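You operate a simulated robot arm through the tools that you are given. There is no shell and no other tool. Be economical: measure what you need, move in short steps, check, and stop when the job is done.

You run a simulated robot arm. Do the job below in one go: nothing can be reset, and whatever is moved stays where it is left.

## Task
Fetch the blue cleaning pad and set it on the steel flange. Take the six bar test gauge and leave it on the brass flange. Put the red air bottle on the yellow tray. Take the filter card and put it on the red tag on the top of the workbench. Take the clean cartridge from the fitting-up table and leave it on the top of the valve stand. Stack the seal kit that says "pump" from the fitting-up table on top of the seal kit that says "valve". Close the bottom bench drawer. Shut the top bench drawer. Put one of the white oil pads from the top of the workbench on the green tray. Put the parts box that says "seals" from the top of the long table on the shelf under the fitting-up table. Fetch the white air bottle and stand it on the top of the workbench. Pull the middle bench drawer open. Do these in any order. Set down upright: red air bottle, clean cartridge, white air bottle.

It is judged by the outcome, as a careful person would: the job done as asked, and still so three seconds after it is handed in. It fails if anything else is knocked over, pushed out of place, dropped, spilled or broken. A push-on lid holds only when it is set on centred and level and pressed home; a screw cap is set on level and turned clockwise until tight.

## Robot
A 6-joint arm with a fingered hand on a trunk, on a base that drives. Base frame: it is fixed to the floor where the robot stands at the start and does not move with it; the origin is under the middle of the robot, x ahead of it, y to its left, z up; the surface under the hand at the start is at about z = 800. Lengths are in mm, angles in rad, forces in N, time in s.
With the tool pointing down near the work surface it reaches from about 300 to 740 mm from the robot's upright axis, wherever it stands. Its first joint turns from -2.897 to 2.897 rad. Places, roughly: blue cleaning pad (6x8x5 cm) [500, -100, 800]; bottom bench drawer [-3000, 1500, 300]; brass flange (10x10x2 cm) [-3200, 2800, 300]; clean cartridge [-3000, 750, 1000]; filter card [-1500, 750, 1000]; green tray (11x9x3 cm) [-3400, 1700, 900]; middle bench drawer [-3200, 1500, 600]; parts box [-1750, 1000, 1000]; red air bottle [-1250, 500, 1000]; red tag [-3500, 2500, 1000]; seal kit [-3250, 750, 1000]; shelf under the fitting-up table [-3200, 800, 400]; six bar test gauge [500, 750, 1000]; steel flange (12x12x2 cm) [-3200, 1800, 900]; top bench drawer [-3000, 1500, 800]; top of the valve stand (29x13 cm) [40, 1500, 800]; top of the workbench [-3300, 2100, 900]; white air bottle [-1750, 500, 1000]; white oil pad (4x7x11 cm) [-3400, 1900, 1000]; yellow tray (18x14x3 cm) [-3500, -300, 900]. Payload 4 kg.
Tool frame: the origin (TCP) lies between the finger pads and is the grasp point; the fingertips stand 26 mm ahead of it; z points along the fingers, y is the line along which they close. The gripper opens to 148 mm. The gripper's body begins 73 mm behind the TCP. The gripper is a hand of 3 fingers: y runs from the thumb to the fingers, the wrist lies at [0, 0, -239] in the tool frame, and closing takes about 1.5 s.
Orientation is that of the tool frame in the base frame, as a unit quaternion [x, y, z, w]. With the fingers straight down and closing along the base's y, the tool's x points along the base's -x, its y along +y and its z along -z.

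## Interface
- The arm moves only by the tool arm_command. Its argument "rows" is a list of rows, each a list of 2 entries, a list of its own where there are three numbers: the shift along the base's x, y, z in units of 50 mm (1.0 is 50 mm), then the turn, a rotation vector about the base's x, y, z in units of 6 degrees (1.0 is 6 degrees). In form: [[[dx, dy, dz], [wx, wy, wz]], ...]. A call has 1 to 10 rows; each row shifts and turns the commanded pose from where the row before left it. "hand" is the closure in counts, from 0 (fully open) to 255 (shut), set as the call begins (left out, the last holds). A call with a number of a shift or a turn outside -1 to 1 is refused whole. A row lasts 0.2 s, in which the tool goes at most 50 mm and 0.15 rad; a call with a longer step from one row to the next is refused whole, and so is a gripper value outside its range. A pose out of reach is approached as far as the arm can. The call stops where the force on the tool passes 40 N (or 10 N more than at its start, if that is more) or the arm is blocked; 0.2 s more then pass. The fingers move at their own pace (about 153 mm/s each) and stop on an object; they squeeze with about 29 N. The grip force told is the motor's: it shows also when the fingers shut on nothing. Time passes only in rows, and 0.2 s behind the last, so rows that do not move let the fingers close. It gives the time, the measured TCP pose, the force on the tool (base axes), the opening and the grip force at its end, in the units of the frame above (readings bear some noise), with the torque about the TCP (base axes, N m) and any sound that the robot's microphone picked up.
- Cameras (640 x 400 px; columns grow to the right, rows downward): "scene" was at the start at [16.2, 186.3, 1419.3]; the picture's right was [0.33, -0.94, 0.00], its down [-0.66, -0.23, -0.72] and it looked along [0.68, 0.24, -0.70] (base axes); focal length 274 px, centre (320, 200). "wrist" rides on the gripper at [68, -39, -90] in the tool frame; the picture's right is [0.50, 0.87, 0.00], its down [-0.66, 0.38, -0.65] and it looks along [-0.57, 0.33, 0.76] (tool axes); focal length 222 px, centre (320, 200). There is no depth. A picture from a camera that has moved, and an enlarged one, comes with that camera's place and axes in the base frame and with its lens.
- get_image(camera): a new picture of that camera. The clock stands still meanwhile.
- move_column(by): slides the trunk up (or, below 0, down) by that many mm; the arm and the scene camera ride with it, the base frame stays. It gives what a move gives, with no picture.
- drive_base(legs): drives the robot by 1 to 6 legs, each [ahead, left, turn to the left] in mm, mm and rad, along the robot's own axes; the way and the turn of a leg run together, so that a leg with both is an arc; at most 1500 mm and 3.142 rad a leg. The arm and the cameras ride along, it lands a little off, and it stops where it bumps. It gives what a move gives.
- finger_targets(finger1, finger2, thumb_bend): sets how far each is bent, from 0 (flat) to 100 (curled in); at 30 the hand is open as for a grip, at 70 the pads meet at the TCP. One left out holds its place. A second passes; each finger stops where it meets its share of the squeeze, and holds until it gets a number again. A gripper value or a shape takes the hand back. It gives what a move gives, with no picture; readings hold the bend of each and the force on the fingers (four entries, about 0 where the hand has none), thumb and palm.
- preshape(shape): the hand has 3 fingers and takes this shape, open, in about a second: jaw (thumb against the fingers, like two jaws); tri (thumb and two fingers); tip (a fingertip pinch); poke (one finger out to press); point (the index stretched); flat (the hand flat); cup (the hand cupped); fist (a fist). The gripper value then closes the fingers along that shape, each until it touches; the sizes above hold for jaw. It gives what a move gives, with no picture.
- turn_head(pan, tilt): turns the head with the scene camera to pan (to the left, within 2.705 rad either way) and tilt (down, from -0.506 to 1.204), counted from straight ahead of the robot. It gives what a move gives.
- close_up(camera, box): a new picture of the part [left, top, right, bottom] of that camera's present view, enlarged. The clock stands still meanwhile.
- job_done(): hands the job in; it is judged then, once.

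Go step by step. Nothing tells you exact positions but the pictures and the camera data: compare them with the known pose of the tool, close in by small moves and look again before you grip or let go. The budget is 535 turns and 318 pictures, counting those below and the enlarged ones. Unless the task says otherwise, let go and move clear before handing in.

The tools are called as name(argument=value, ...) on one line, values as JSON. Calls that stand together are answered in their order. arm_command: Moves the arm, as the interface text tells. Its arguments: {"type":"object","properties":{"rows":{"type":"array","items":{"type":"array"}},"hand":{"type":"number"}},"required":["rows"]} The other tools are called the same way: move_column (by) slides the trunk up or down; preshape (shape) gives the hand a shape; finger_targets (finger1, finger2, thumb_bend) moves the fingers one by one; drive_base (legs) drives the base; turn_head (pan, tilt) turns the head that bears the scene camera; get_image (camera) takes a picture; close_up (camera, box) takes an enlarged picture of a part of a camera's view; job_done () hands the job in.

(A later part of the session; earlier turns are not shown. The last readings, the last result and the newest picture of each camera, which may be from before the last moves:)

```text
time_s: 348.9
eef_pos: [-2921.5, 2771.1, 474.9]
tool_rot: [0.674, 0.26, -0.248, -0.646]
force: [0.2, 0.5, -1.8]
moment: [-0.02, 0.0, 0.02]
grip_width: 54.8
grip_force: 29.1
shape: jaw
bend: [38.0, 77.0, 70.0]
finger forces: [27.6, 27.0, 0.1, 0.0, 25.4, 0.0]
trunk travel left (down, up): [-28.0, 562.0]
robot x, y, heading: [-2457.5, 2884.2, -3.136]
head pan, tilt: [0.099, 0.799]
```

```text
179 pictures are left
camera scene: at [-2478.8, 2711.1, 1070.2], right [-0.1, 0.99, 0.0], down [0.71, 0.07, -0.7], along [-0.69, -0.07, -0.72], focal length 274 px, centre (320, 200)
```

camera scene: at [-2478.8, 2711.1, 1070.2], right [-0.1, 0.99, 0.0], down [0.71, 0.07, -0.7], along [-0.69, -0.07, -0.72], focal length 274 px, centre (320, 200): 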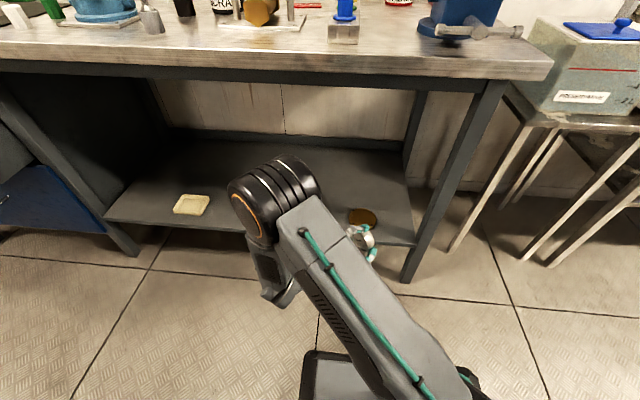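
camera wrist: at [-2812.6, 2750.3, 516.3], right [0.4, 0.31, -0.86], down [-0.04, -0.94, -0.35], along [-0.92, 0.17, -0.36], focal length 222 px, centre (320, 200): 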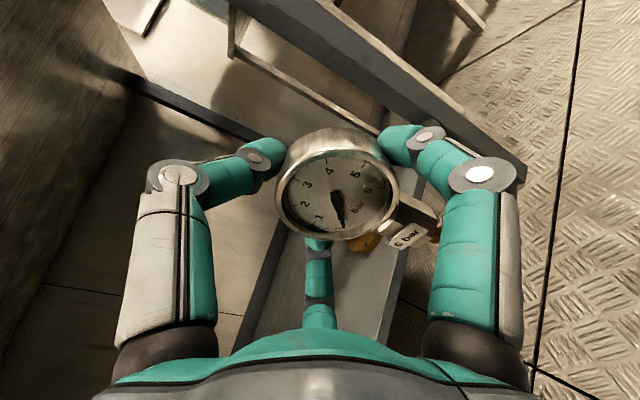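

drive_base(legs=[[150, 0, 0]])

get_image(camera="wrist")

close_up(camera="scene", box=[260, 120, 460, 280])

```text
time_s: 350.2
eef_pos: [-3073.3, 2768.9, 474.0]
tool_rot: [0.674, 0.26, -0.249, -0.645]
force: [-0.5, 1.0, -2.0]
moment: [0.0, 0.0, -0.02]
grip_width: 54.8
grip_force: 29.1
shape: jaw
bend: [38.0, 77.0, 70.0]
finger forces: [27.6, 27.0, 0.2, 0.0, 25.3, 0.0]
trunk travel left (down, up): [-28.0, 562.0]
robot x, y, heading: [-2608.9, 2879.8, -3.135]
head pan, tilt: [0.099, 0.799]
```

```text
178 pictures are left
camera wrist: at [-2964.0, 2748.9, 516.3], right [0.4, 0.31, -0.86], down [-0.04, -0.94, -0.35], along [-0.92, 0.17, -0.36], focal length 222 px, centre (320, 200)
```

wrist: 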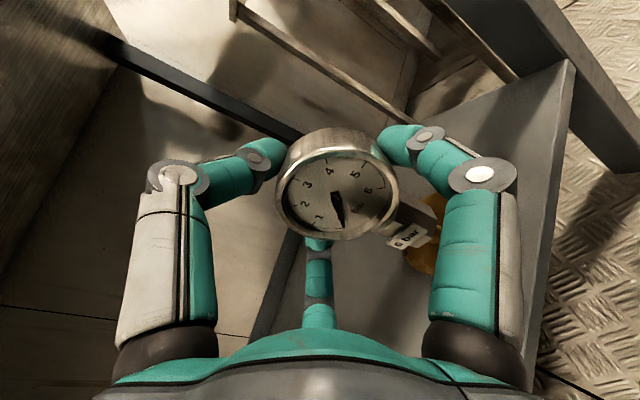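

```text
2.50 times, centred on (360, 200) of scene
camera zoom: at [-2630.1, 2710.4, 1070.2], right [-0.11, 0.99, 0.0], down [0.71, 0.08, -0.7], along [-0.69, -0.07, -0.72], focal length 685 px, centre (220, 200)
```

zoom: 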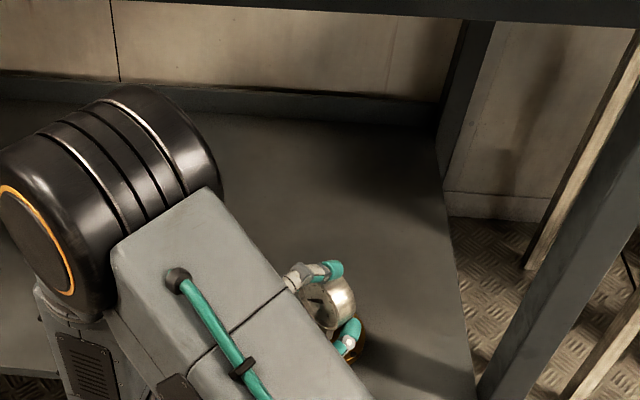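

close_up(camera="wrist", box=[340, 150, 500, 310])

turn_head(pan=-0.35, tilt=1.0)

get_image(camera="scene")

```text
2.50 times, centred on (420, 230) of wrist
camera zoom: at [-2964.0, 2748.9, 516.3], right [0.4, 0.31, -0.86], down [-0.04, -0.94, -0.35], along [-0.92, 0.17, -0.36], focal length 555 px, centre (70, 125)
```

zoom: 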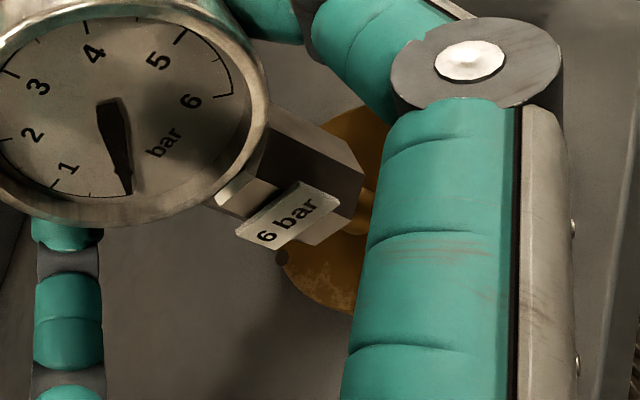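

```text
time_s: 351.1
eef_pos: [-3073.8, 2768.6, 474.2]
tool_rot: [0.674, 0.261, -0.248, -0.646]
force: [0.0, 0.1, -2.2]
moment: [-0.04, -0.05, 0.01]
grip_width: 54.5
grip_force: 29.4
shape: jaw
bend: [38.0, 77.0, 70.0]
finger forces: [27.6, 27.0, 0.0, 0.0, 25.3, 0.0]
trunk travel left (down, up): [-28.0, 562.0]
robot x, y, heading: [-2608.1, 2886.6, -3.135]
head pan, tilt: [-0.351, 1.0]
```

```text
175 pictures are left
camera scene: at [-2615.5, 2742.4, 1055.1], right [0.34, 0.94, 0.0], down [0.79, -0.28, -0.54], along [-0.51, 0.18, -0.84], focal length 274 px, centre (320, 200)
```

scene: 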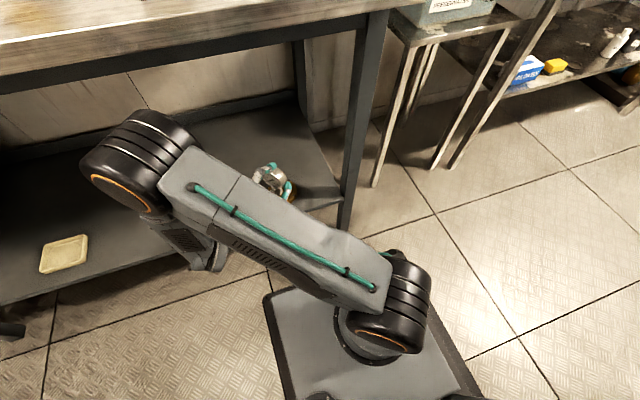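

arm_command(rows=[[[-0.6, 0.13, 0], [0, 0, 0]], [[-0.56, 0.13, 0], [0, 0, 0]]])

get_image(camera="wrist")

close_up(camera="scene", box=[210, 130, 330, 230])

```text
time_s: 351.7
eef_pos: [-3130.3, 2781.6, 474.5]
tool_rot: [0.674, 0.26, -0.248, -0.646]
force: [-0.2, 0.5, -1.3]
moment: [-0.06, 0.02, -0.02]
grip_width: 54.4
grip_force: 29.3
shape: jaw
bend: [38.0, 77.0, 70.0]
finger forces: [27.6, 27.0, 0.1, 0.1, 25.2, 0.0]
trunk travel left (down, up): [-28.0, 562.0]
robot x, y, heading: [-2610.5, 2884.8, -3.131]
head pan, tilt: [-0.351, 1.0]
```

```text
174 pictures are left
camera wrist: at [-3021.5, 2761.6, 516.2], right [0.4, 0.31, -0.86], down [-0.04, -0.94, -0.35], along [-0.92, 0.17, -0.36], focal length 222 px, centre (320, 200)
```

wrist: 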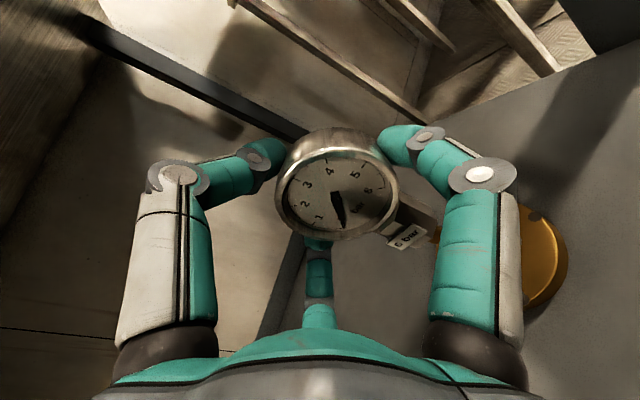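

```text
4.00 times, centred on (270, 180) of scene
camera zoom: at [-2615.3, 2742.4, 1055.1], right [0.34, 0.94, 0.0], down [0.79, -0.28, -0.54], along [-0.51, 0.18, -0.84], focal length 1096 px, centre (520, 280)
```

zoom: 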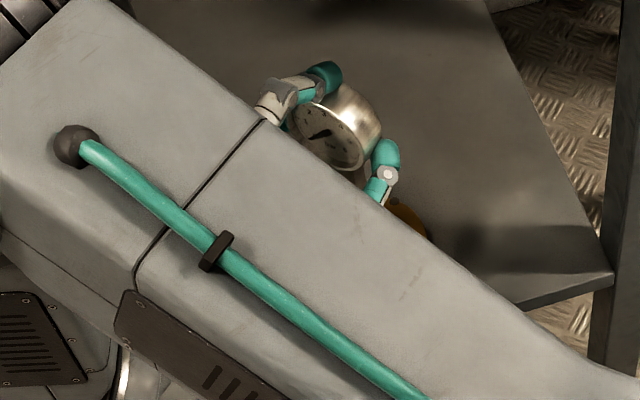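

Flange centre works out to [-3138, 2800]; the gauge's stub is about 10 mm short of it. I correct and lower slowly.

arm_command(rows=[[[-0.22, 0.08, -0.3], [0, 0, 0]], [[0, 0, -0.3], [0, 0, 0]]])

get_image(camera="wrist")

turn_head(pan=0.4, tilt=0.75)

get_image(camera="scene")

```text
time_s: 352.3
eef_pos: [-3142.7, 2786.0, 442.9]
tool_rot: [0.674, 0.26, -0.248, -0.645]
force: [-0.5, -0.1, -2.6]
moment: [0.0, 0.02, 0.04]
grip_width: 54.6
grip_force: 29.1
shape: jaw
bend: [38.0, 77.0, 70.0]
finger forces: [27.6, 26.9, 0.0, 0.1, 25.3, 0.1]
trunk travel left (down, up): [-28.0, 562.0]
robot x, y, heading: [-2611.2, 2880.7, -3.139]
head pan, tilt: [-0.351, 1.0]
```

```text
172 pictures are left
camera wrist: at [-3032.8, 2765.3, 485.2], right [0.4, 0.31, -0.86], down [-0.04, -0.94, -0.35], along [-0.92, 0.17, -0.36], focal length 222 px, centre (320, 200)
```

wrist: 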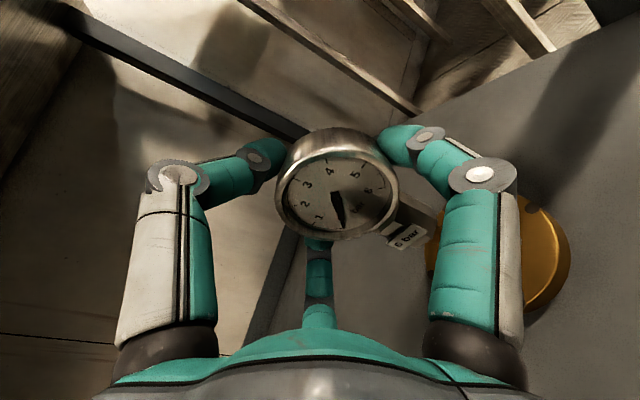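

```text
time_s: 353.4
eef_pos: [-3141.6, 2785.6, 443.0]
tool_rot: [0.674, 0.261, -0.248, -0.645]
force: [-0.5, -0.5, -1.8]
moment: [-0.02, 0.01, -0.01]
grip_width: 54.6
grip_force: 29.2
shape: jaw
bend: [38.0, 77.0, 70.0]
finger forces: [27.6, 26.9, 0.0, 0.0, 25.3, 0.1]
trunk travel left (down, up): [-28.0, 562.0]
robot x, y, heading: [-2608.9, 2879.4, -3.139]
head pan, tilt: [0.4, 0.75]
```

```text
171 pictures are left
camera scene: at [-2626.1, 2686.2, 1074.2], right [-0.39, 0.92, 0.0], down [0.63, 0.27, -0.73], along [-0.67, -0.29, -0.68], focal length 274 px, centre (320, 200)
```

scene: 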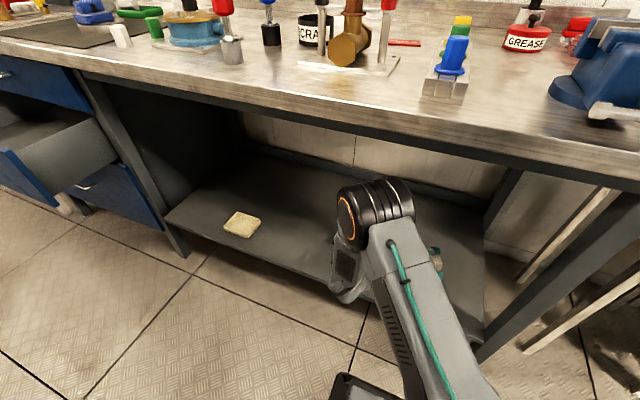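

arm_command(rows=[[[0, 0, -0.2], [0, 0, 0]], [[0, 0, -0.1], [0, 0, 0]], [[0, 0, -0.06], [0, 0, 0]], [[0, 0, -0.06], [0, 0, 0]], [[0, 0, 0], [0, 0, 0]]])

get_image(camera="wrist")

```text
time_s: 354.6
eef_pos: [-3141.7, 2786.3, 422.7]
tool_rot: [0.674, 0.26, -0.248, -0.645]
force: [0.0, 0.7, -2.2]
moment: [-0.01, -0.04, 0.04]
grip_width: 54.6
grip_force: 28.2
shape: jaw
bend: [38.0, 77.0, 70.0]
finger forces: [27.6, 26.9, 0.1, 0.1, 25.3, 0.0]
trunk travel left (down, up): [-28.0, 562.0]
robot x, y, heading: [-2608.7, 2880.0, -3.137]
head pan, tilt: [0.4, 0.75]
```

```text
170 pictures are left
camera wrist: at [-3032.3, 2765.8, 464.7], right [0.4, 0.31, -0.86], down [-0.04, -0.94, -0.35], along [-0.92, 0.17, -0.36], focal length 222 px, centre (320, 200)
```

wrist: 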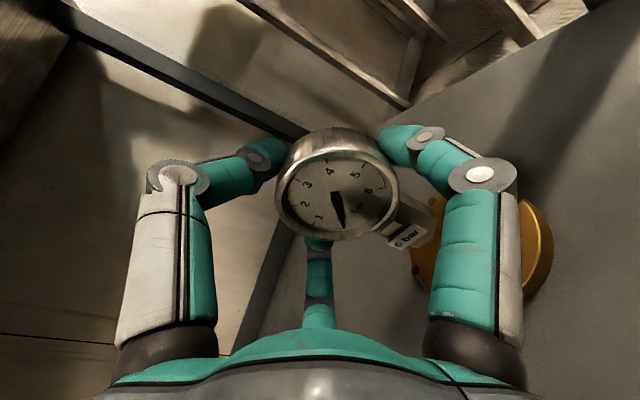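

arm_command(rows=[[[0, 0, -0.06], [0, 0, 0]], [[0, 0, -0.06], [0, 0, 0]], [[0, 0, -0.06], [0, 0, 0]], [[0, 0, 0], [0, 0, 0]]])

close_up(camera="wrist", box=[340, 150, 580, 310])

```text
time_s: 355.6
eef_pos: [-3142.0, 2786.7, 414.1]
tool_rot: [0.674, 0.261, -0.247, -0.646]
force: [-0.2, 1.0, -1.4]
moment: [-0.01, 0.01, 0.0]
grip_width: 54.6
grip_force: 28.4
shape: jaw
bend: [38.0, 77.0, 70.0]
finger forces: [27.6, 27.0, 0.1, 0.0, 25.3, 0.1]
trunk travel left (down, up): [-28.0, 562.0]
robot x, y, heading: [-2610.2, 2880.5, -3.138]
head pan, tilt: [0.4, 0.75]
```

```text
2.50 times, centred on (460, 230) of wrist
camera zoom: at [-3033.3, 2766.3, 456.0], right [0.4, 0.31, -0.86], down [-0.04, -0.94, -0.35], along [-0.92, 0.17, -0.36], focal length 555 px, centre (-30, 125)
```

zoom: 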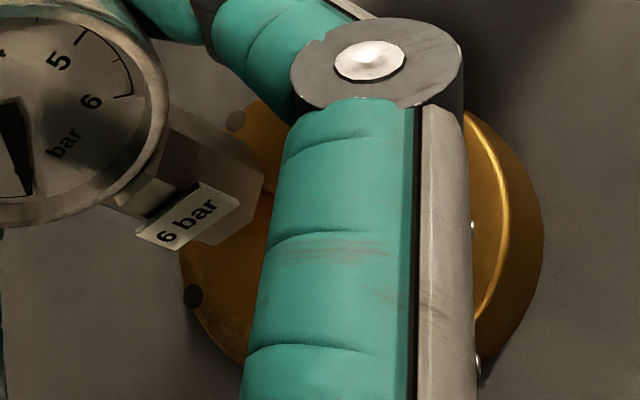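

arm_command(rows=[[[0, 0, -0.06], [0, 0, 0]], [[0, 0, -0.06], [0, 0, 0]], [[0, 0, -0.06], [0, 0, 0]], [[0, 0, -0.06], [0, 0, 0]], [[0, 0, 0], [0, 0, 0]]])

```text
time_s: 356.8
eef_pos: [-3143.0, 2787.3, 402.2]
tool_rot: [0.674, 0.261, -0.249, -0.645]
force: [-0.6, 0.4, -2.0]
moment: [0.0, 0.03, 0.01]
grip_width: 54.6
grip_force: 29.3
shape: jaw
bend: [38.0, 77.0, 70.0]
finger forces: [27.5, 26.9, 0.0, 0.0, 25.2, 0.0]
trunk travel left (down, up): [-28.0, 562.0]
robot x, y, heading: [-2607.5, 2879.4, -3.138]
head pan, tilt: [0.4, 0.75]
```

arm_command(rows=[[[0, 0, -0.06], [0, 0, 0]], [[0, 0, -0.06], [0, 0, 0]], [[0, 0, -0.06], [0, 0, 0]], [[0, 0, -0.06], [0, 0, 0]], [[0, 0, 0], [0, 0, 0]]])

close_up(camera="wrist", box=[340, 150, 580, 310])

```text
time_s: 358.0
eef_pos: [-3141.7, 2786.2, 392.1]
tool_rot: [0.674, 0.259, -0.248, -0.646]
force: [-2.8, 1.0, 19.9]
moment: [0.46, 0.39, -0.01]
grip_width: 55.1
grip_force: 29.0
shape: jaw
bend: [39.0, 77.0, 70.0]
finger forces: [25.0, 24.0, 0.0, 0.0, 36.4, 0.0]
trunk travel left (down, up): [-28.0, 562.0]
robot x, y, heading: [-2610.5, 2882.7, -3.142]
head pan, tilt: [0.4, 0.75]
```

```text
2.50 times, centred on (460, 230) of wrist
camera zoom: at [-3032.9, 2765.6, 433.7], right [0.4, 0.31, -0.87], down [-0.04, -0.94, -0.35], along [-0.92, 0.17, -0.36], focal length 555 px, centre (-30, 125)
```

zoom: 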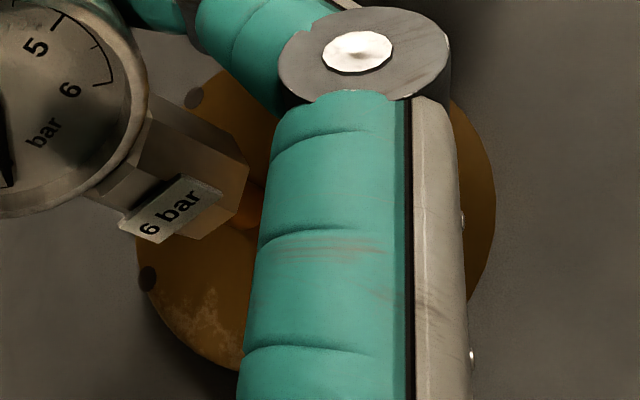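

Contact on the flange. I ease the pressure and release.

arm_command(rows=[[[0, 0, 0.04], [0, 0, 0]], [[0, 0, 0], [0, 0, 0]]])

arm_command(rows=[[[0, 0, 0], [0, 0, 0]], [[0, 0, 0], [0, 0, 0]], [[0, 0, 0], [0, 0, 0]], [[0, 0, 0], [0, 0, 0]]], hand=80)

get_image(camera="wrist")

```text
time_s: 358.6
eef_pos: [-3143.0, 2786.5, 392.2]
tool_rot: [0.674, 0.262, -0.248, -0.644]
force: [-1.0, 0.9, 10.4]
moment: [0.33, 0.22, -0.03]
grip_width: 55.1
grip_force: 29.0
shape: jaw
bend: [39.0, 77.0, 70.0]
finger forces: [26.4, 25.8, 0.0, 0.0, 31.3, 0.0]
trunk travel left (down, up): [-28.0, 562.0]
robot x, y, heading: [-2611.3, 2879.7, -3.139]
head pan, tilt: [0.4, 0.75]
```

```text
time_s: 359.6
eef_pos: [-3142.4, 2785.5, 393.3]
tool_rot: [0.674, 0.262, -0.247, -0.645]
force: [0.5, 1.1, 0.0]
moment: [0.01, 0.0, 0.0]
grip_width: 101.3
grip_force: 0.0
shape: jaw
bend: [29.0, 29.0, 73.0]
finger forces: [0.1, 0.0, 0.0, 0.0, 0.0, 0.0]
trunk travel left (down, up): [-28.0, 562.0]
robot x, y, heading: [-2606.1, 2887.0, -3.143]
head pan, tilt: [0.4, 0.75]
```

```text
167 pictures are left
camera wrist: at [-3033.1, 2765.9, 434.5], right [0.4, 0.31, -0.86], down [-0.04, -0.94, -0.35], along [-0.92, 0.17, -0.36], focal length 222 px, centre (320, 200)
```

wrist: 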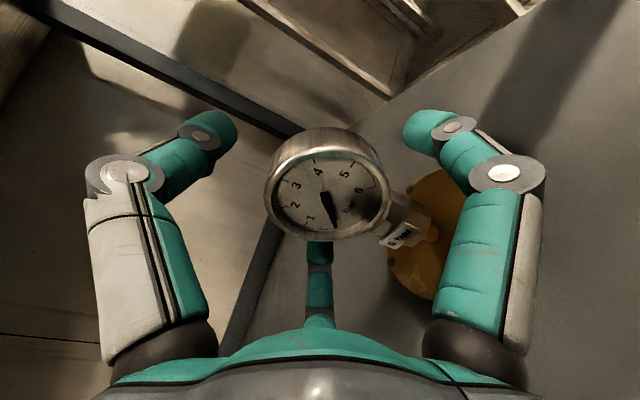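

It stands on the flange. I withdraw along the hand's axis.

arm_command(rows=[[[0.3, -0.33, 0], [0, 0, 0]], [[0.4, -0.44, 0], [0, 0, 0]], [[0.6, -0.66, 0], [0, 0, 0]], [[0.6, -0.66, 0], [0, 0, 0]]])

get_image(camera="wrist")

```text
time_s: 360.6
eef_pos: [-3046.0, 2682.0, 394.3]
tool_rot: [0.673, 0.26, -0.247, -0.646]
force: [-0.6, 1.2, 0.5]
moment: [0.03, 0.04, 0.0]
grip_width: 101.3
grip_force: 0.0
shape: jaw
bend: [29.0, 29.0, 73.0]
finger forces: [0.1, 0.0, 0.0, 0.0, 0.0, 0.0]
trunk travel left (down, up): [-28.0, 562.0]
robot x, y, heading: [-2611.5, 2882.6, -3.131]
head pan, tilt: [0.4, 0.75]
```

```text
166 pictures are left
camera wrist: at [-2937.1, 2660.7, 436.3], right [0.4, 0.31, -0.86], down [-0.04, -0.94, -0.35], along [-0.92, 0.17, -0.36], focal length 222 px, centre (320, 200)
```

wrist: 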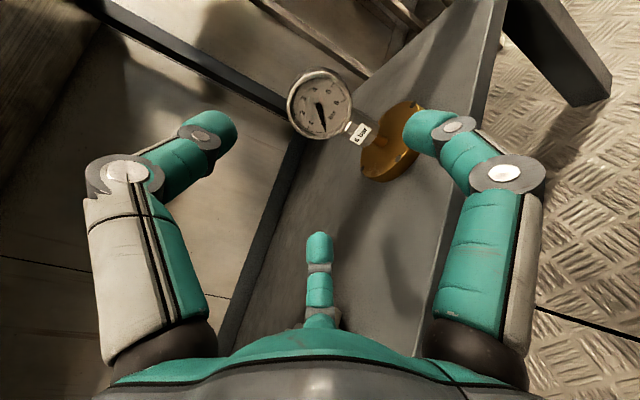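

The gauge stands on the brass flange. I back out, raise, and turn the hand back to pointing down.

drive_base(legs=[[-150, 0, 0]])

move_column(by=400)

move_column(by=160)

arm_command(rows=[[[-0.17, -0.42, 0.8], [0, 0, 0.94]], [[-0.17, -0.42, 0.8], [0, 0, 0.94]], [[-0.17, -0.42, 0.8], [0, 0, 0.94]], [[-0.17, -0.42, 0], [0, 0, 0.94]], [[-0.17, -0.42, 0], [0, 0, 0.94]], [[-0.17, -0.42, 0], [0, 0, 0.94]], [[-0.17, 0, 0], [0, 0, 0.94]], [[-0.17, 0, 0], [0, 0, 0.94]]])

arm_command(rows=[[[0, 0, 0], [-1, 0, 0]], [[0, 0, 0], [-1, 0, 0]], [[0, 0, 0], [-1, 0, 0]], [[0, 0, 0], [-1, 0, 0]], [[0, 0, 0], [-1, 0, 0]], [[0, 0, 0], [-1, 0, 0]], [[0, 0, 0], [-1, 0, 0]], [[0, 0, 0], [-1, 0, 0]], [[0, 0, 0], [-1, 0, 0]], [[0, 0, 0], [-1, 0, 0]]])

arm_command(rows=[[[0, 0, 0], [-1, 0, 0]], [[0, 0, 0], [-1, 0, 0]], [[0, 0, 0], [-1, 0, 0]], [[0, 0, 0], [-1, 0, 0]], [[0, 0, 0], [-1, 0, 0]]])

```text
time_s: 362.0
eef_pos: [-2899.1, 2682.3, 394.1]
tool_rot: [0.674, 0.26, -0.248, -0.645]
force: [-0.4, 0.2, -0.8]
moment: [0.0, -0.03, 0.0]
grip_width: 101.0
grip_force: 0.2
shape: jaw
bend: [29.0, 29.0, 73.0]
finger forces: [0.1, 0.1, 0.1, 0.1, 0.0, 0.0]
trunk travel left (down, up): [-28.0, 562.0]
robot x, y, heading: [-2460.5, 2882.1, -3.132]
head pan, tilt: [0.4, 0.75]
```

```text
time_s: 365.8
eef_pos: [-2899.6, 2681.9, 793.4]
tool_rot: [0.674, 0.26, -0.247, -0.645]
force: [1.0, 0.7, 0.4]
moment: [0.01, 0.01, 0.0]
grip_width: 101.3
grip_force: 0.2
shape: jaw
bend: [29.0, 29.0, 73.0]
finger forces: [0.0, 0.1, 0.1, 0.1, 0.0, 0.0]
trunk travel left (down, up): [-428.0, 162.0]
robot x, y, heading: [-2463.5, 2879.3, -3.133]
head pan, tilt: [0.4, 0.75]
```

```text
time_s: 367.6
eef_pos: [-2899.8, 2682.2, 954.4]
tool_rot: [0.673, 0.261, -0.247, -0.646]
force: [-0.4, 0.8, 0.2]
moment: [0.0, -0.02, -0.02]
grip_width: 101.1
grip_force: 0.1
shape: jaw
bend: [29.0, 29.0, 73.0]
finger forces: [0.0, 0.0, 0.0, 0.0, 0.0, 0.1]
trunk travel left (down, up): [-588.0, 2.0]
robot x, y, heading: [-2462.9, 2881.2, -3.137]
head pan, tilt: [0.4, 0.75]
```

```text
time_s: 369.4
eef_pos: [-2968.3, 2556.7, 1075.4]
tool_rot: [0.522, 0.5, -0.477, -0.501]
force: [-0.3, 0.4, 0.0]
moment: [0.0, 0.02, 0.0]
grip_width: 101.4
grip_force: 0.0
shape: jaw
bend: [29.0, 29.0, 73.0]
finger forces: [0.0, 0.0, 0.0, 0.1, 0.0, 0.1]
trunk travel left (down, up): [-588.0, 2.0]
robot x, y, heading: [-2462.7, 2879.2, -3.137]
head pan, tilt: [0.4, 0.75]
```

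```text
time_s: 371.6
eef_pos: [-2968.3, 2555.5, 1074.9]
tool_rot: [0.703, 0.194, -0.662, -0.172]
force: [-0.5, 0.2, 0.1]
moment: [0.0, 0.0, -0.02]
grip_width: 101.5
grip_force: 0.0
shape: jaw
bend: [29.0, 29.0, 73.0]
finger forces: [0.1, 0.0, 0.0, 0.0, 0.1, 0.1]
trunk travel left (down, up): [-588.0, 2.0]
robot x, y, heading: [-2460.5, 2883.5, -3.134]
head pan, tilt: [0.4, 0.75]
```

```text
time_s: 372.9
eef_pos: [-2967.2, 2557.1, 1075.5]
tool_rot: [0.723, 0.015, -0.691, 0.016]
force: [-0.4, -0.3, -0.8]
moment: [0.03, 0.02, 0.0]
grip_width: 101.2
grip_force: 0.1
shape: jaw
bend: [29.0, 29.0, 73.0]
finger forces: [0.0, 0.0, 0.0, 0.0, 0.1, 0.1]
trunk travel left (down, up): [-588.0, 2.0]
robot x, y, heading: [-2462.6, 2879.7, -3.138]
head pan, tilt: [0.4, 0.75]
```

arm_command(rows=[[[0, 0, 0.3], [0, -1, 0]], [[0, 0, 0.3], [0, -1, 0]], [[0, 0, 0.3], [0, -1, 0]], [[0, 0, 0.3], [0, -1, 0]], [[0, 0, 0], [0, -1, 0]], [[0, 0, 0], [0, -1, 0]], [[0, 0, 0], [0, -1, 0]], [[0, 0, 0], [0, -1, 0]], [[0, 0, 0], [0, -1, 0]], [[0, 0, 0], [0, -1, 0]]])

arm_command(rows=[[[0, 0, 0], [0, -1, 0]], [[0, 0, 0], [0, -1, 0]], [[0, 0, 0], [0, -1, 0]], [[0, 0, 0], [0, -1, 0]], [[0, 0, 0], [0, -0.57, 0]]])

turn_head(pan=0.4, tilt=0.7)

get_image(camera="scene")

```text
time_s: 375.1
eef_pos: [-2967.7, 2557.1, 1133.3]
tool_rot: [0.972, 0.006, -0.235, 0.02]
force: [-0.2, -0.3, 0.6]
moment: [0.04, 0.02, -0.01]
grip_width: 101.1
grip_force: 0.1
shape: jaw
bend: [29.0, 29.0, 73.0]
finger forces: [0.0, 0.0, 0.0, 0.1, 0.0, 0.1]
trunk travel left (down, up): [-588.0, 2.0]
robot x, y, heading: [-2462.2, 2884.9, -3.141]
head pan, tilt: [0.4, 0.75]
```

```text
time_s: 376.2
eef_pos: [-2967.2, 2555.9, 1132.7]
tool_rot: [1.0, 0.002, 0.003, 0.022]
force: [1.7, -0.3, -0.1]
moment: [0.02, -0.01, -0.02]
grip_width: 101.3
grip_force: 0.0
shape: jaw
bend: [29.0, 29.0, 73.0]
finger forces: [0.1, 0.1, 0.0, 0.0, 0.1, 0.0]
trunk travel left (down, up): [-588.0, 2.0]
robot x, y, heading: [-2462.9, 2880.2, -3.136]
head pan, tilt: [0.4, 0.75]
```

```text
time_s: 376.9
eef_pos: [-2967.2, 2557.0, 1134.2]
tool_rot: [1.0, 0.0, 0.002, 0.022]
force: [0.8, 0.4, 0.5]
moment: [0.01, 0.01, 0.0]
grip_width: 101.4
grip_force: 0.0
shape: jaw
bend: [29.0, 29.0, 73.0]
finger forces: [0.1, 0.0, 0.0, 0.0, 0.1, 0.1]
trunk travel left (down, up): [-588.0, 2.0]
robot x, y, heading: [-2461.8, 2882.6, -3.136]
head pan, tilt: [0.4, 0.7]
```

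```text
165 pictures are left
camera scene: at [-2480.4, 2686.2, 1638.4], right [-0.39, 0.92, 0.0], down [0.59, 0.25, -0.76], along [-0.7, -0.3, -0.64], focal length 274 px, centre (320, 200)
```

scene: 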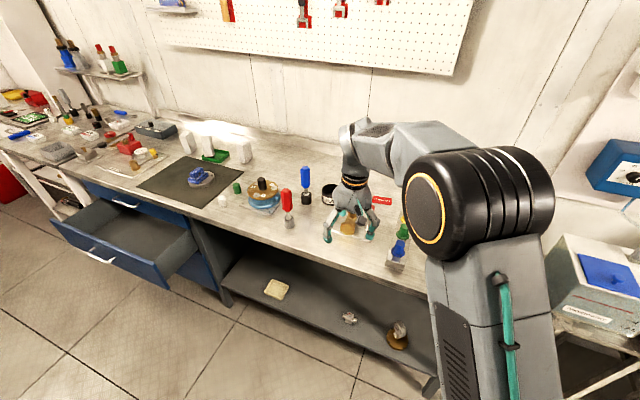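

The gauge stands on the brass flange (visible below). Now back to the fitting-up table for the seal kits.

arm_command(rows=[[[0.6, 0, 0.4], [0.42, 0, 0]], [[0.6, 0, 0.4], [0, 0, 0]]], hand=40)

drive_base(legs=[[0, 1050, -0.006], [0, 1060, 0]])

drive_base(legs=[[180, 0, 0]])

turn_head(pan=0.2, tilt=0.75)

get_image(camera="scene")

get_image(camera="wrist")

```text
time_s: 377.5
eef_pos: [-2906.2, 2558.8, 1174.9]
tool_rot: [1.0, 0.002, 0.001, -0.001]
force: [-0.3, -0.1, -1.0]
moment: [-0.01, 0.02, -0.01]
grip_width: 124.8
grip_force: 0.1
shape: jaw
bend: [25.0, 25.0, 41.0]
finger forces: [0.0, 0.0, 0.1, 0.1, 0.0, 0.1]
trunk travel left (down, up): [-588.0, 2.0]
robot x, y, heading: [-2458.2, 2884.4, -3.135]
head pan, tilt: [0.4, 0.7]
```

```text
time_s: 388.0
eef_pos: [-2894.0, 430.0, 1175.1]
tool_rot: [1.0, -0.001, 0.002, 0.0]
force: [-0.2, 0.0, 0.8]
moment: [-0.01, 0.0, -0.01]
grip_width: 124.6
grip_force: 0.0
shape: jaw
bend: [25.0, 25.0, 41.0]
finger forces: [0.0, 0.0, 0.0, 0.0, 0.0, 0.1]
trunk travel left (down, up): [-588.0, 2.0]
robot x, y, heading: [-2447.9, 753.3, -3.141]
head pan, tilt: [0.4, 0.7]
```

```text
time_s: 389.5
eef_pos: [-3069.3, 427.2, 1174.1]
tool_rot: [1.0, 0.001, 0.002, -0.001]
force: [-0.7, -0.3, -0.4]
moment: [0.02, 0.02, 0.02]
grip_width: 124.5
grip_force: 0.0
shape: jaw
bend: [25.0, 25.0, 41.0]
finger forces: [0.0, 0.1, 0.0, 0.0, 0.0, 0.1]
trunk travel left (down, up): [-588.0, 2.0]
robot x, y, heading: [-2626.5, 751.9, -3.136]
head pan, tilt: [0.4, 0.7]
```

```text
time_s: 390.2
eef_pos: [-3069.3, 427.7, 1173.3]
tool_rot: [1.0, 0.002, 0.003, -0.001]
force: [-0.9, -0.1, -0.2]
moment: [0.03, 0.02, 0.0]
grip_width: 124.6
grip_force: 0.0
shape: jaw
bend: [25.0, 25.0, 41.0]
finger forces: [0.0, 0.0, 0.0, 0.1, 0.1, 0.0]
trunk travel left (down, up): [-588.0, 2.0]
robot x, y, heading: [-2623.1, 754.5, -3.132]
head pan, tilt: [0.201, 0.75]
```

```text
164 pictures are left
camera scene: at [-2644.7, 572.4, 1634.2], right [-0.21, 0.98, 0.0], down [0.67, 0.14, -0.73], along [-0.72, -0.15, -0.68], focal length 274 px, centre (320, 200)
```

scene: 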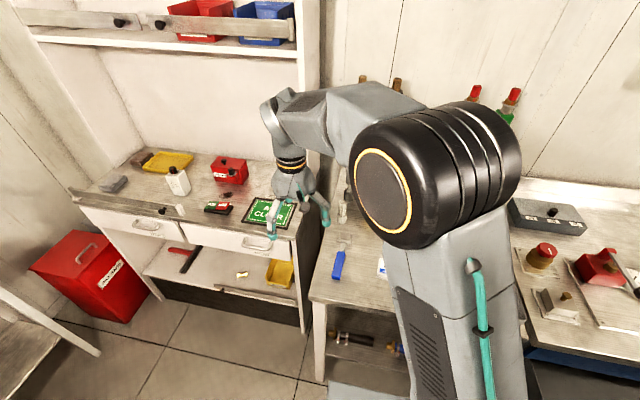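

```text
163 pictures are left
camera wrist: at [-3001.2, 466.7, 1264.2], right [0.5, -0.86, 0.0], down [-0.66, -0.38, 0.65], along [-0.56, -0.33, -0.76], focal length 222 px, centre (320, 200)
```

wrist: 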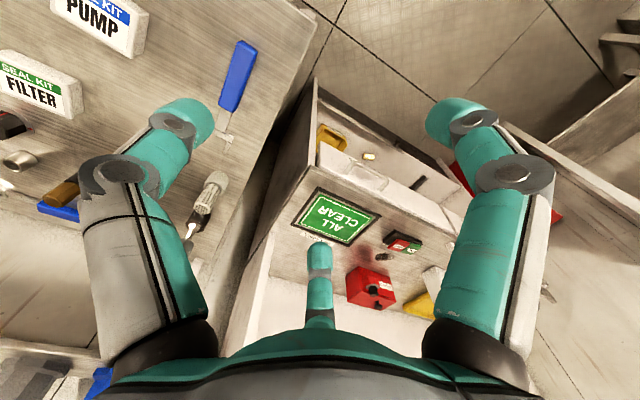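

arm_command(rows=[[[-0.2, 0.9, 0], [0, 0, 0]], [[-0.2, 0.9, 0], [0, 0, 0]], [[-0.2, 0.9, 0], [0, 0, 0]], [[-0.2, 0.9, 0], [0, 0, 0]], [[-0.2, 0.9, 0], [0, 0, 0]], [[-0.2, 0.7, 0], [0, 0, 0]]])

get_image(camera="wrist")

get_image(camera="scene")

```text
time_s: 391.6
eef_pos: [-3129.3, 691.1, 1174.3]
tool_rot: [1.0, 0.001, 0.003, 0.0]
force: [0.1, 0.3, -0.7]
moment: [0.0, 0.03, -0.01]
grip_width: 124.8
grip_force: 0.1
shape: jaw
bend: [25.0, 25.0, 41.0]
finger forces: [0.0, 0.0, 0.0, 0.0, 0.0, 0.0]
trunk travel left (down, up): [-588.0, 2.0]
robot x, y, heading: [-2622.3, 753.3, -3.134]
head pan, tilt: [0.201, 0.75]
```

```text
162 pictures are left
camera wrist: at [-3061.3, 729.3, 1263.6], right [0.5, -0.86, 0.0], down [-0.66, -0.38, 0.65], along [-0.56, -0.33, -0.76], focal length 222 px, centre (320, 200)
```

wrist: 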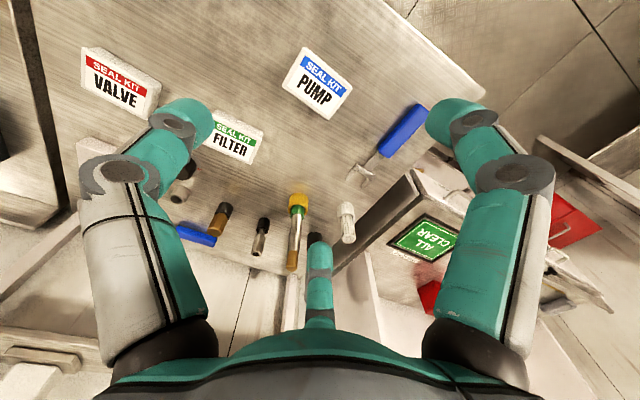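

```text
161 pictures are left
camera scene: at [-2644.8, 572.9, 1634.3], right [-0.2, 0.98, 0.0], down [0.67, 0.14, -0.73], along [-0.72, -0.15, -0.68], focal length 274 px, centre (320, 200)
```

scene: 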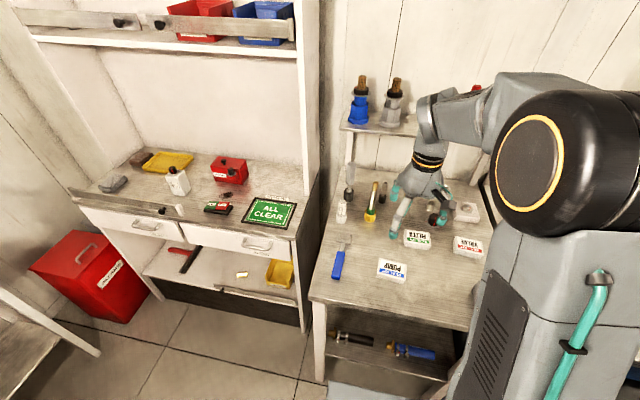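

close_up(camera="wrist", box=[250, 30, 390, 130])

close_up(camera="scene", box=[360, 210, 500, 300])

```text
4.00 times, centred on (320, 80) of wrist
camera zoom: at [-3061.3, 729.3, 1263.6], right [0.5, -0.86, 0.0], down [-0.66, -0.38, 0.65], along [-0.56, -0.33, -0.76], focal length 888 px, centre (320, 680)
```

zoom: 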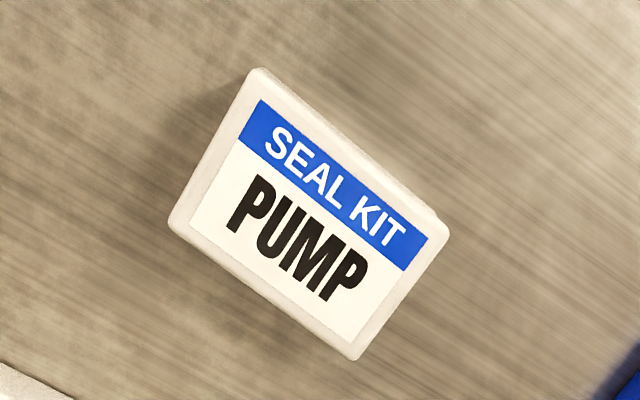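

```text
4.44 times, centred on (430, 255) of scene
camera zoom: at [-2644.8, 572.9, 1634.3], right [-0.2, 0.98, 0.0], down [0.67, 0.14, -0.73], along [-0.72, -0.15, -0.68], focal length 1218 px, centre (-169, -44)
```

zoom: 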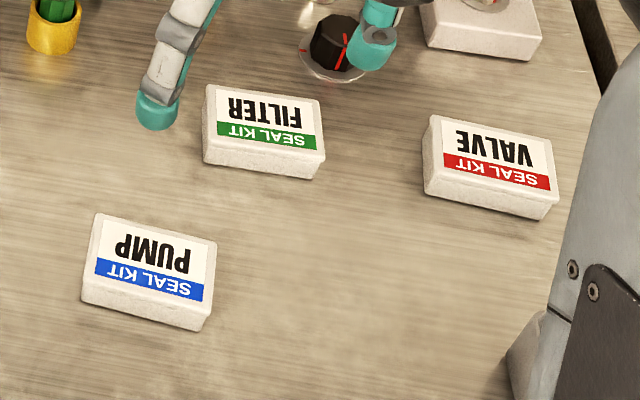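

PUMP: centre [-3133, 690], long side along y (turned −6°). VALVE: about [-3268, 932], −9°. I align and go down over PUMP.

arm_command(rows=[[[-0.08, 0.14, 0], [0, 0, -1]], [[0, 0, -1], [0, 0, 0]], [[0, 0, -1], [0, 0, 0]], [[0, 0, -1], [0, 0, 0]], [[0, 0, -0.8], [0, 0, 0]]])

get_image(camera="wrist")

```text
time_s: 392.9
eef_pos: [-3131.6, 691.6, 981.8]
tool_rot: [0.999, -0.052, 0.002, 0.0]
force: [0.6, 0.2, -0.2]
moment: [0.0, 0.03, 0.0]
grip_width: 124.5
grip_force: 0.0
shape: jaw
bend: [25.0, 25.0, 41.0]
finger forces: [0.1, 0.0, 0.0, 0.1, 0.0, 0.1]
trunk travel left (down, up): [-588.0, 2.0]
robot x, y, heading: [-2623.6, 755.9, -3.137]
head pan, tilt: [0.201, 0.75]
```

```text
158 pictures are left
camera wrist: at [-3060.2, 723.8, 1072.2], right [0.41, -0.91, 0.0], down [-0.69, -0.31, 0.65], along [-0.59, -0.27, -0.76], focal length 222 px, centre (320, 200)
```

wrist: 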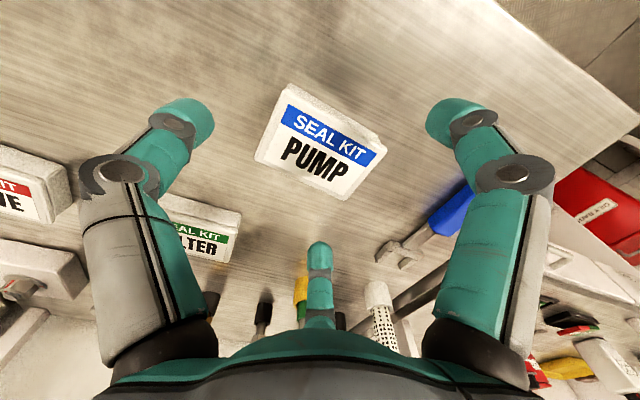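

arm_command(rows=[[[0.1, 0.16, -0.5], [0, 0, 0]], [[0, 0, -0.48], [0, 0, 0]], [[0, 0, 0], [0, 0, 0]]])

get_image(camera="wrist")

arm_command(rows=[[[0, 0, 0], [0, 0, 0]], [[0, 0, 0], [0, 0, 0]], [[0, 0, 0], [0, 0, 0]], [[0, 0, 0], [0, 0, 0]], [[0, 0, 0], [0, 0, 0]], [[0, 0, 0], [0, 0, 0]], [[0, 0, 0], [0, 0, 0]]], hand=255)

get_image(camera="wrist")

```text
time_s: 393.6
eef_pos: [-3125.8, 702.2, 935.0]
tool_rot: [0.999, -0.052, 0.002, 0.0]
force: [-0.3, 0.6, -0.2]
moment: [0.04, -0.03, -0.01]
grip_width: 124.5
grip_force: 0.0
shape: jaw
bend: [25.0, 25.0, 41.0]
finger forces: [0.0, 0.0, 0.0, 0.1, 0.0, 0.1]
trunk travel left (down, up): [-588.0, 2.0]
robot x, y, heading: [-2620.7, 750.6, -3.138]
head pan, tilt: [0.201, 0.75]
```

```text
157 pictures are left
camera wrist: at [-3054.9, 734.4, 1025.0], right [0.41, -0.91, 0.0], down [-0.69, -0.31, 0.65], along [-0.59, -0.27, -0.76], focal length 222 px, centre (320, 200)
```

wrist: 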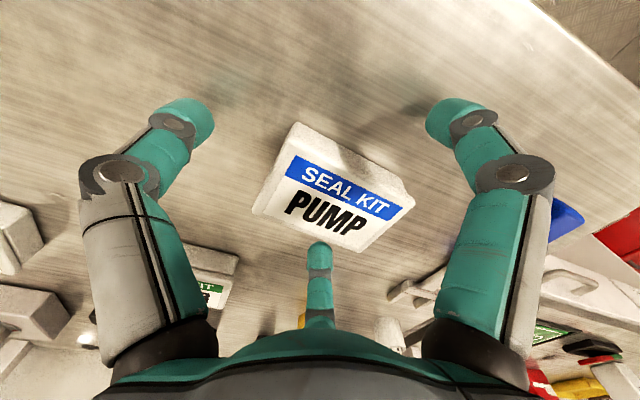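

```text
time_s: 395.2
eef_pos: [-3124.9, 702.7, 936.3]
tool_rot: [0.999, -0.05, 0.002, 0.001]
force: [0.0, -0.1, -1.1]
moment: [0.03, 0.04, -0.02]
grip_width: 51.4
grip_force: 29.1
shape: jaw
bend: [77.0, 37.0, 70.0]
finger forces: [23.3, 23.1, 0.0, 0.1, 26.2, 0.0]
trunk travel left (down, up): [-588.0, 2.0]
robot x, y, heading: [-2624.8, 752.6, -3.134]
head pan, tilt: [0.201, 0.75]
```

```text
156 pictures are left
camera wrist: at [-3054.8, 734.4, 1025.2], right [0.41, -0.91, 0.0], down [-0.69, -0.31, 0.65], along [-0.59, -0.27, -0.76], focal length 222 px, centre (320, 200)
```

wrist: 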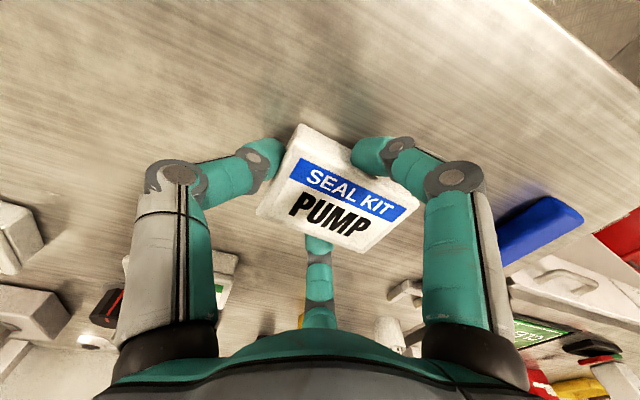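

PUMP is held. I lift and carry it above VALVE.

arm_command(rows=[[[0, 0, 1], [0, 0, 0]], [[0, 0, 1], [0, 0, 0]], [[0, 0, 0.4], [0, 0, 0]], [[-0.5, 0.8, 0], [0, 0, -0.5]], [[-0.5, 0.8, 0], [0, 0, 0]], [[-0.5, 0.8, 0], [0, 0, 0]], [[-0.5, 0.8, 0], [0, 0, 0]], [[-0.5, 0.8, 0], [0, 0, 0]], [[-0.46, 0.7, 0], [0, 0, 0]]])

get_image(camera="wrist")

get_image(camera="scene")

```text
time_s: 397.2
eef_pos: [-3275.5, 936.8, 1054.8]
tool_rot: [0.997, -0.077, 0.002, 0.0]
force: [-1.0, 0.3, -0.7]
moment: [0.02, 0.02, 0.01]
grip_width: 50.4
grip_force: 29.0
shape: jaw
bend: [77.0, 37.0, 70.0]
finger forces: [23.3, 23.2, 0.0, 0.0, 25.7, 0.0]
trunk travel left (down, up): [-588.0, 2.0]
robot x, y, heading: [-2627.0, 754.6, -3.138]
head pan, tilt: [0.201, 0.75]
```

```text
155 pictures are left
camera wrist: at [-3203.6, 965.5, 1143.7], right [0.36, -0.93, 0.0], down [-0.71, -0.27, 0.65], along [-0.61, -0.24, -0.76], focal length 222 px, centre (320, 200)
```

wrist: 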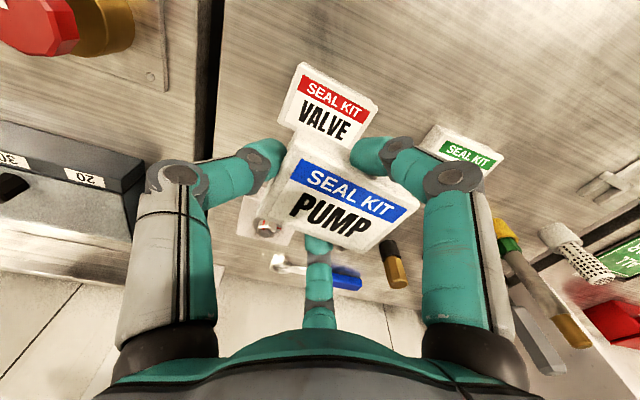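

```text
154 pictures are left
camera scene: at [-2645.2, 572.9, 1634.3], right [-0.2, 0.98, 0.0], down [0.67, 0.14, -0.73], along [-0.72, -0.15, -0.68], focal length 274 px, centre (320, 200)
```

scene: 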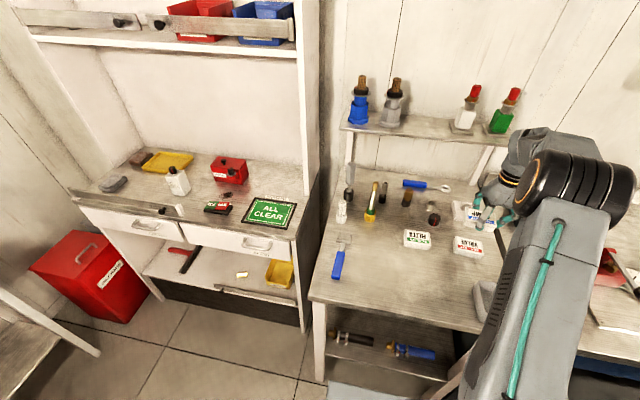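

arm_command(rows=[[[0.04, 0.04, -0.8], [0, 0, 0]], [[0.04, 0.04, -0.6], [0, 0, 0]]])

get_image(camera="wrist")

close_up(camera="scene", box=[430, 180, 550, 270])

```text
time_s: 397.9
eef_pos: [-3272.2, 941.8, 985.0]
tool_rot: [0.997, -0.078, 0.002, 0.0]
force: [-0.5, 0.0, -0.7]
moment: [0.01, -0.01, 0.02]
grip_width: 50.5
grip_force: 29.2
shape: jaw
bend: [77.0, 37.0, 70.0]
finger forces: [23.3, 23.3, 0.1, 0.0, 25.7, 0.1]
trunk travel left (down, up): [-588.0, 2.0]
robot x, y, heading: [-2624.2, 752.2, -3.141]
head pan, tilt: [0.201, 0.75]
```

```text
153 pictures are left
camera wrist: at [-3199.0, 968.9, 1075.2], right [0.36, -0.93, 0.0], down [-0.71, -0.27, 0.65], along [-0.61, -0.24, -0.76], focal length 222 px, centre (320, 200)
```

wrist: 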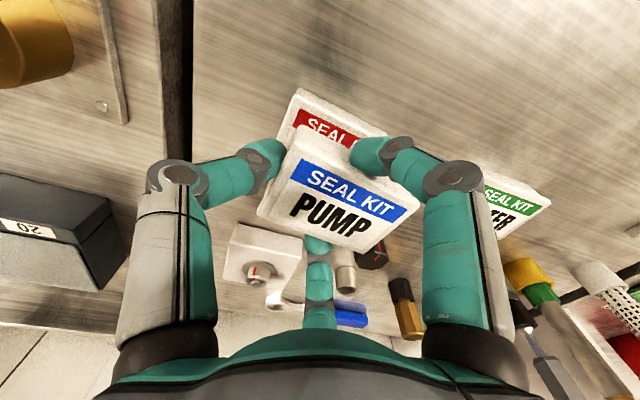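

```text
4.44 times, centred on (490, 225) of scene
camera zoom: at [-2645.3, 572.9, 1634.3], right [-0.2, 0.98, 0.0], down [0.67, 0.14, -0.73], along [-0.72, -0.15, -0.68], focal length 1218 px, centre (-436, 89)
```

zoom: 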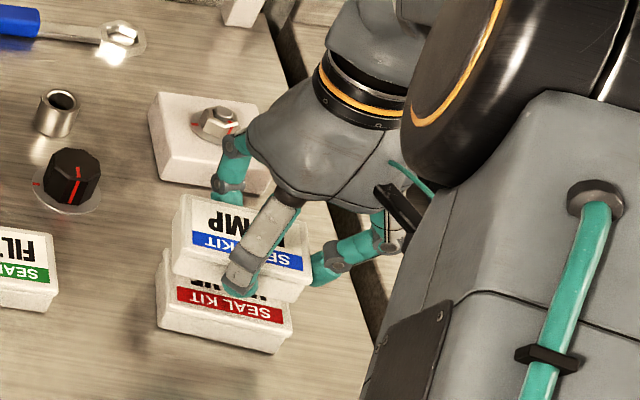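

PUMP sits about 8 mm too far to +y. I correct and lower to contact.

arm_command(rows=[[[0, -0.16, -0.2], [0, 0, 0]], [[0, 0, -0.12], [0, 0, 0]], [[0, 0, -0.08], [0, 0, 0]], [[0, 0, -0.06], [0, 0, 0]]])

close_up(camera="scene", box=[430, 180, 550, 270])

get_image(camera="wrist")

```text
time_s: 398.9
eef_pos: [-3271.5, 932.6, 964.9]
tool_rot: [0.997, -0.077, 0.001, 0.0]
force: [0.2, 0.2, 7.3]
moment: [-0.1, 0.08, 0.01]
grip_width: 50.5
grip_force: 28.5
shape: jaw
bend: [77.0, 37.0, 70.0]
finger forces: [23.9, 23.9, 0.0, 0.1, 26.3, 0.0]
trunk travel left (down, up): [-588.0, 2.0]
robot x, y, heading: [-2621.3, 750.1, -3.138]
head pan, tilt: [0.201, 0.75]
```

```text
4.44 times, centred on (490, 225) of scene
camera zoom: at [-2644.1, 572.4, 1634.4], right [-0.2, 0.98, 0.0], down [0.67, 0.14, -0.73], along [-0.72, -0.15, -0.68], focal length 1218 px, centre (-436, 89)
```

zoom: 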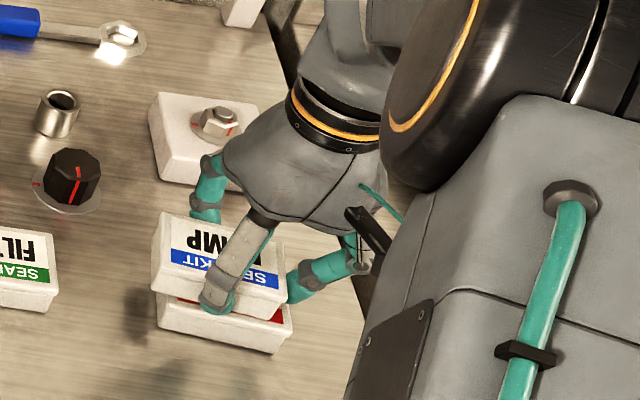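

```text
150 pictures are left
camera wrist: at [-3198.6, 961.2, 1053.5], right [0.36, -0.93, 0.0], down [-0.71, -0.27, 0.65], along [-0.61, -0.24, -0.76], focal length 222 px, centre (320, 200)
```

wrist: 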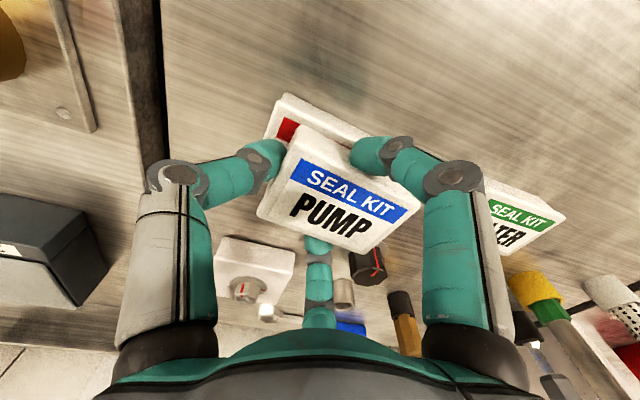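

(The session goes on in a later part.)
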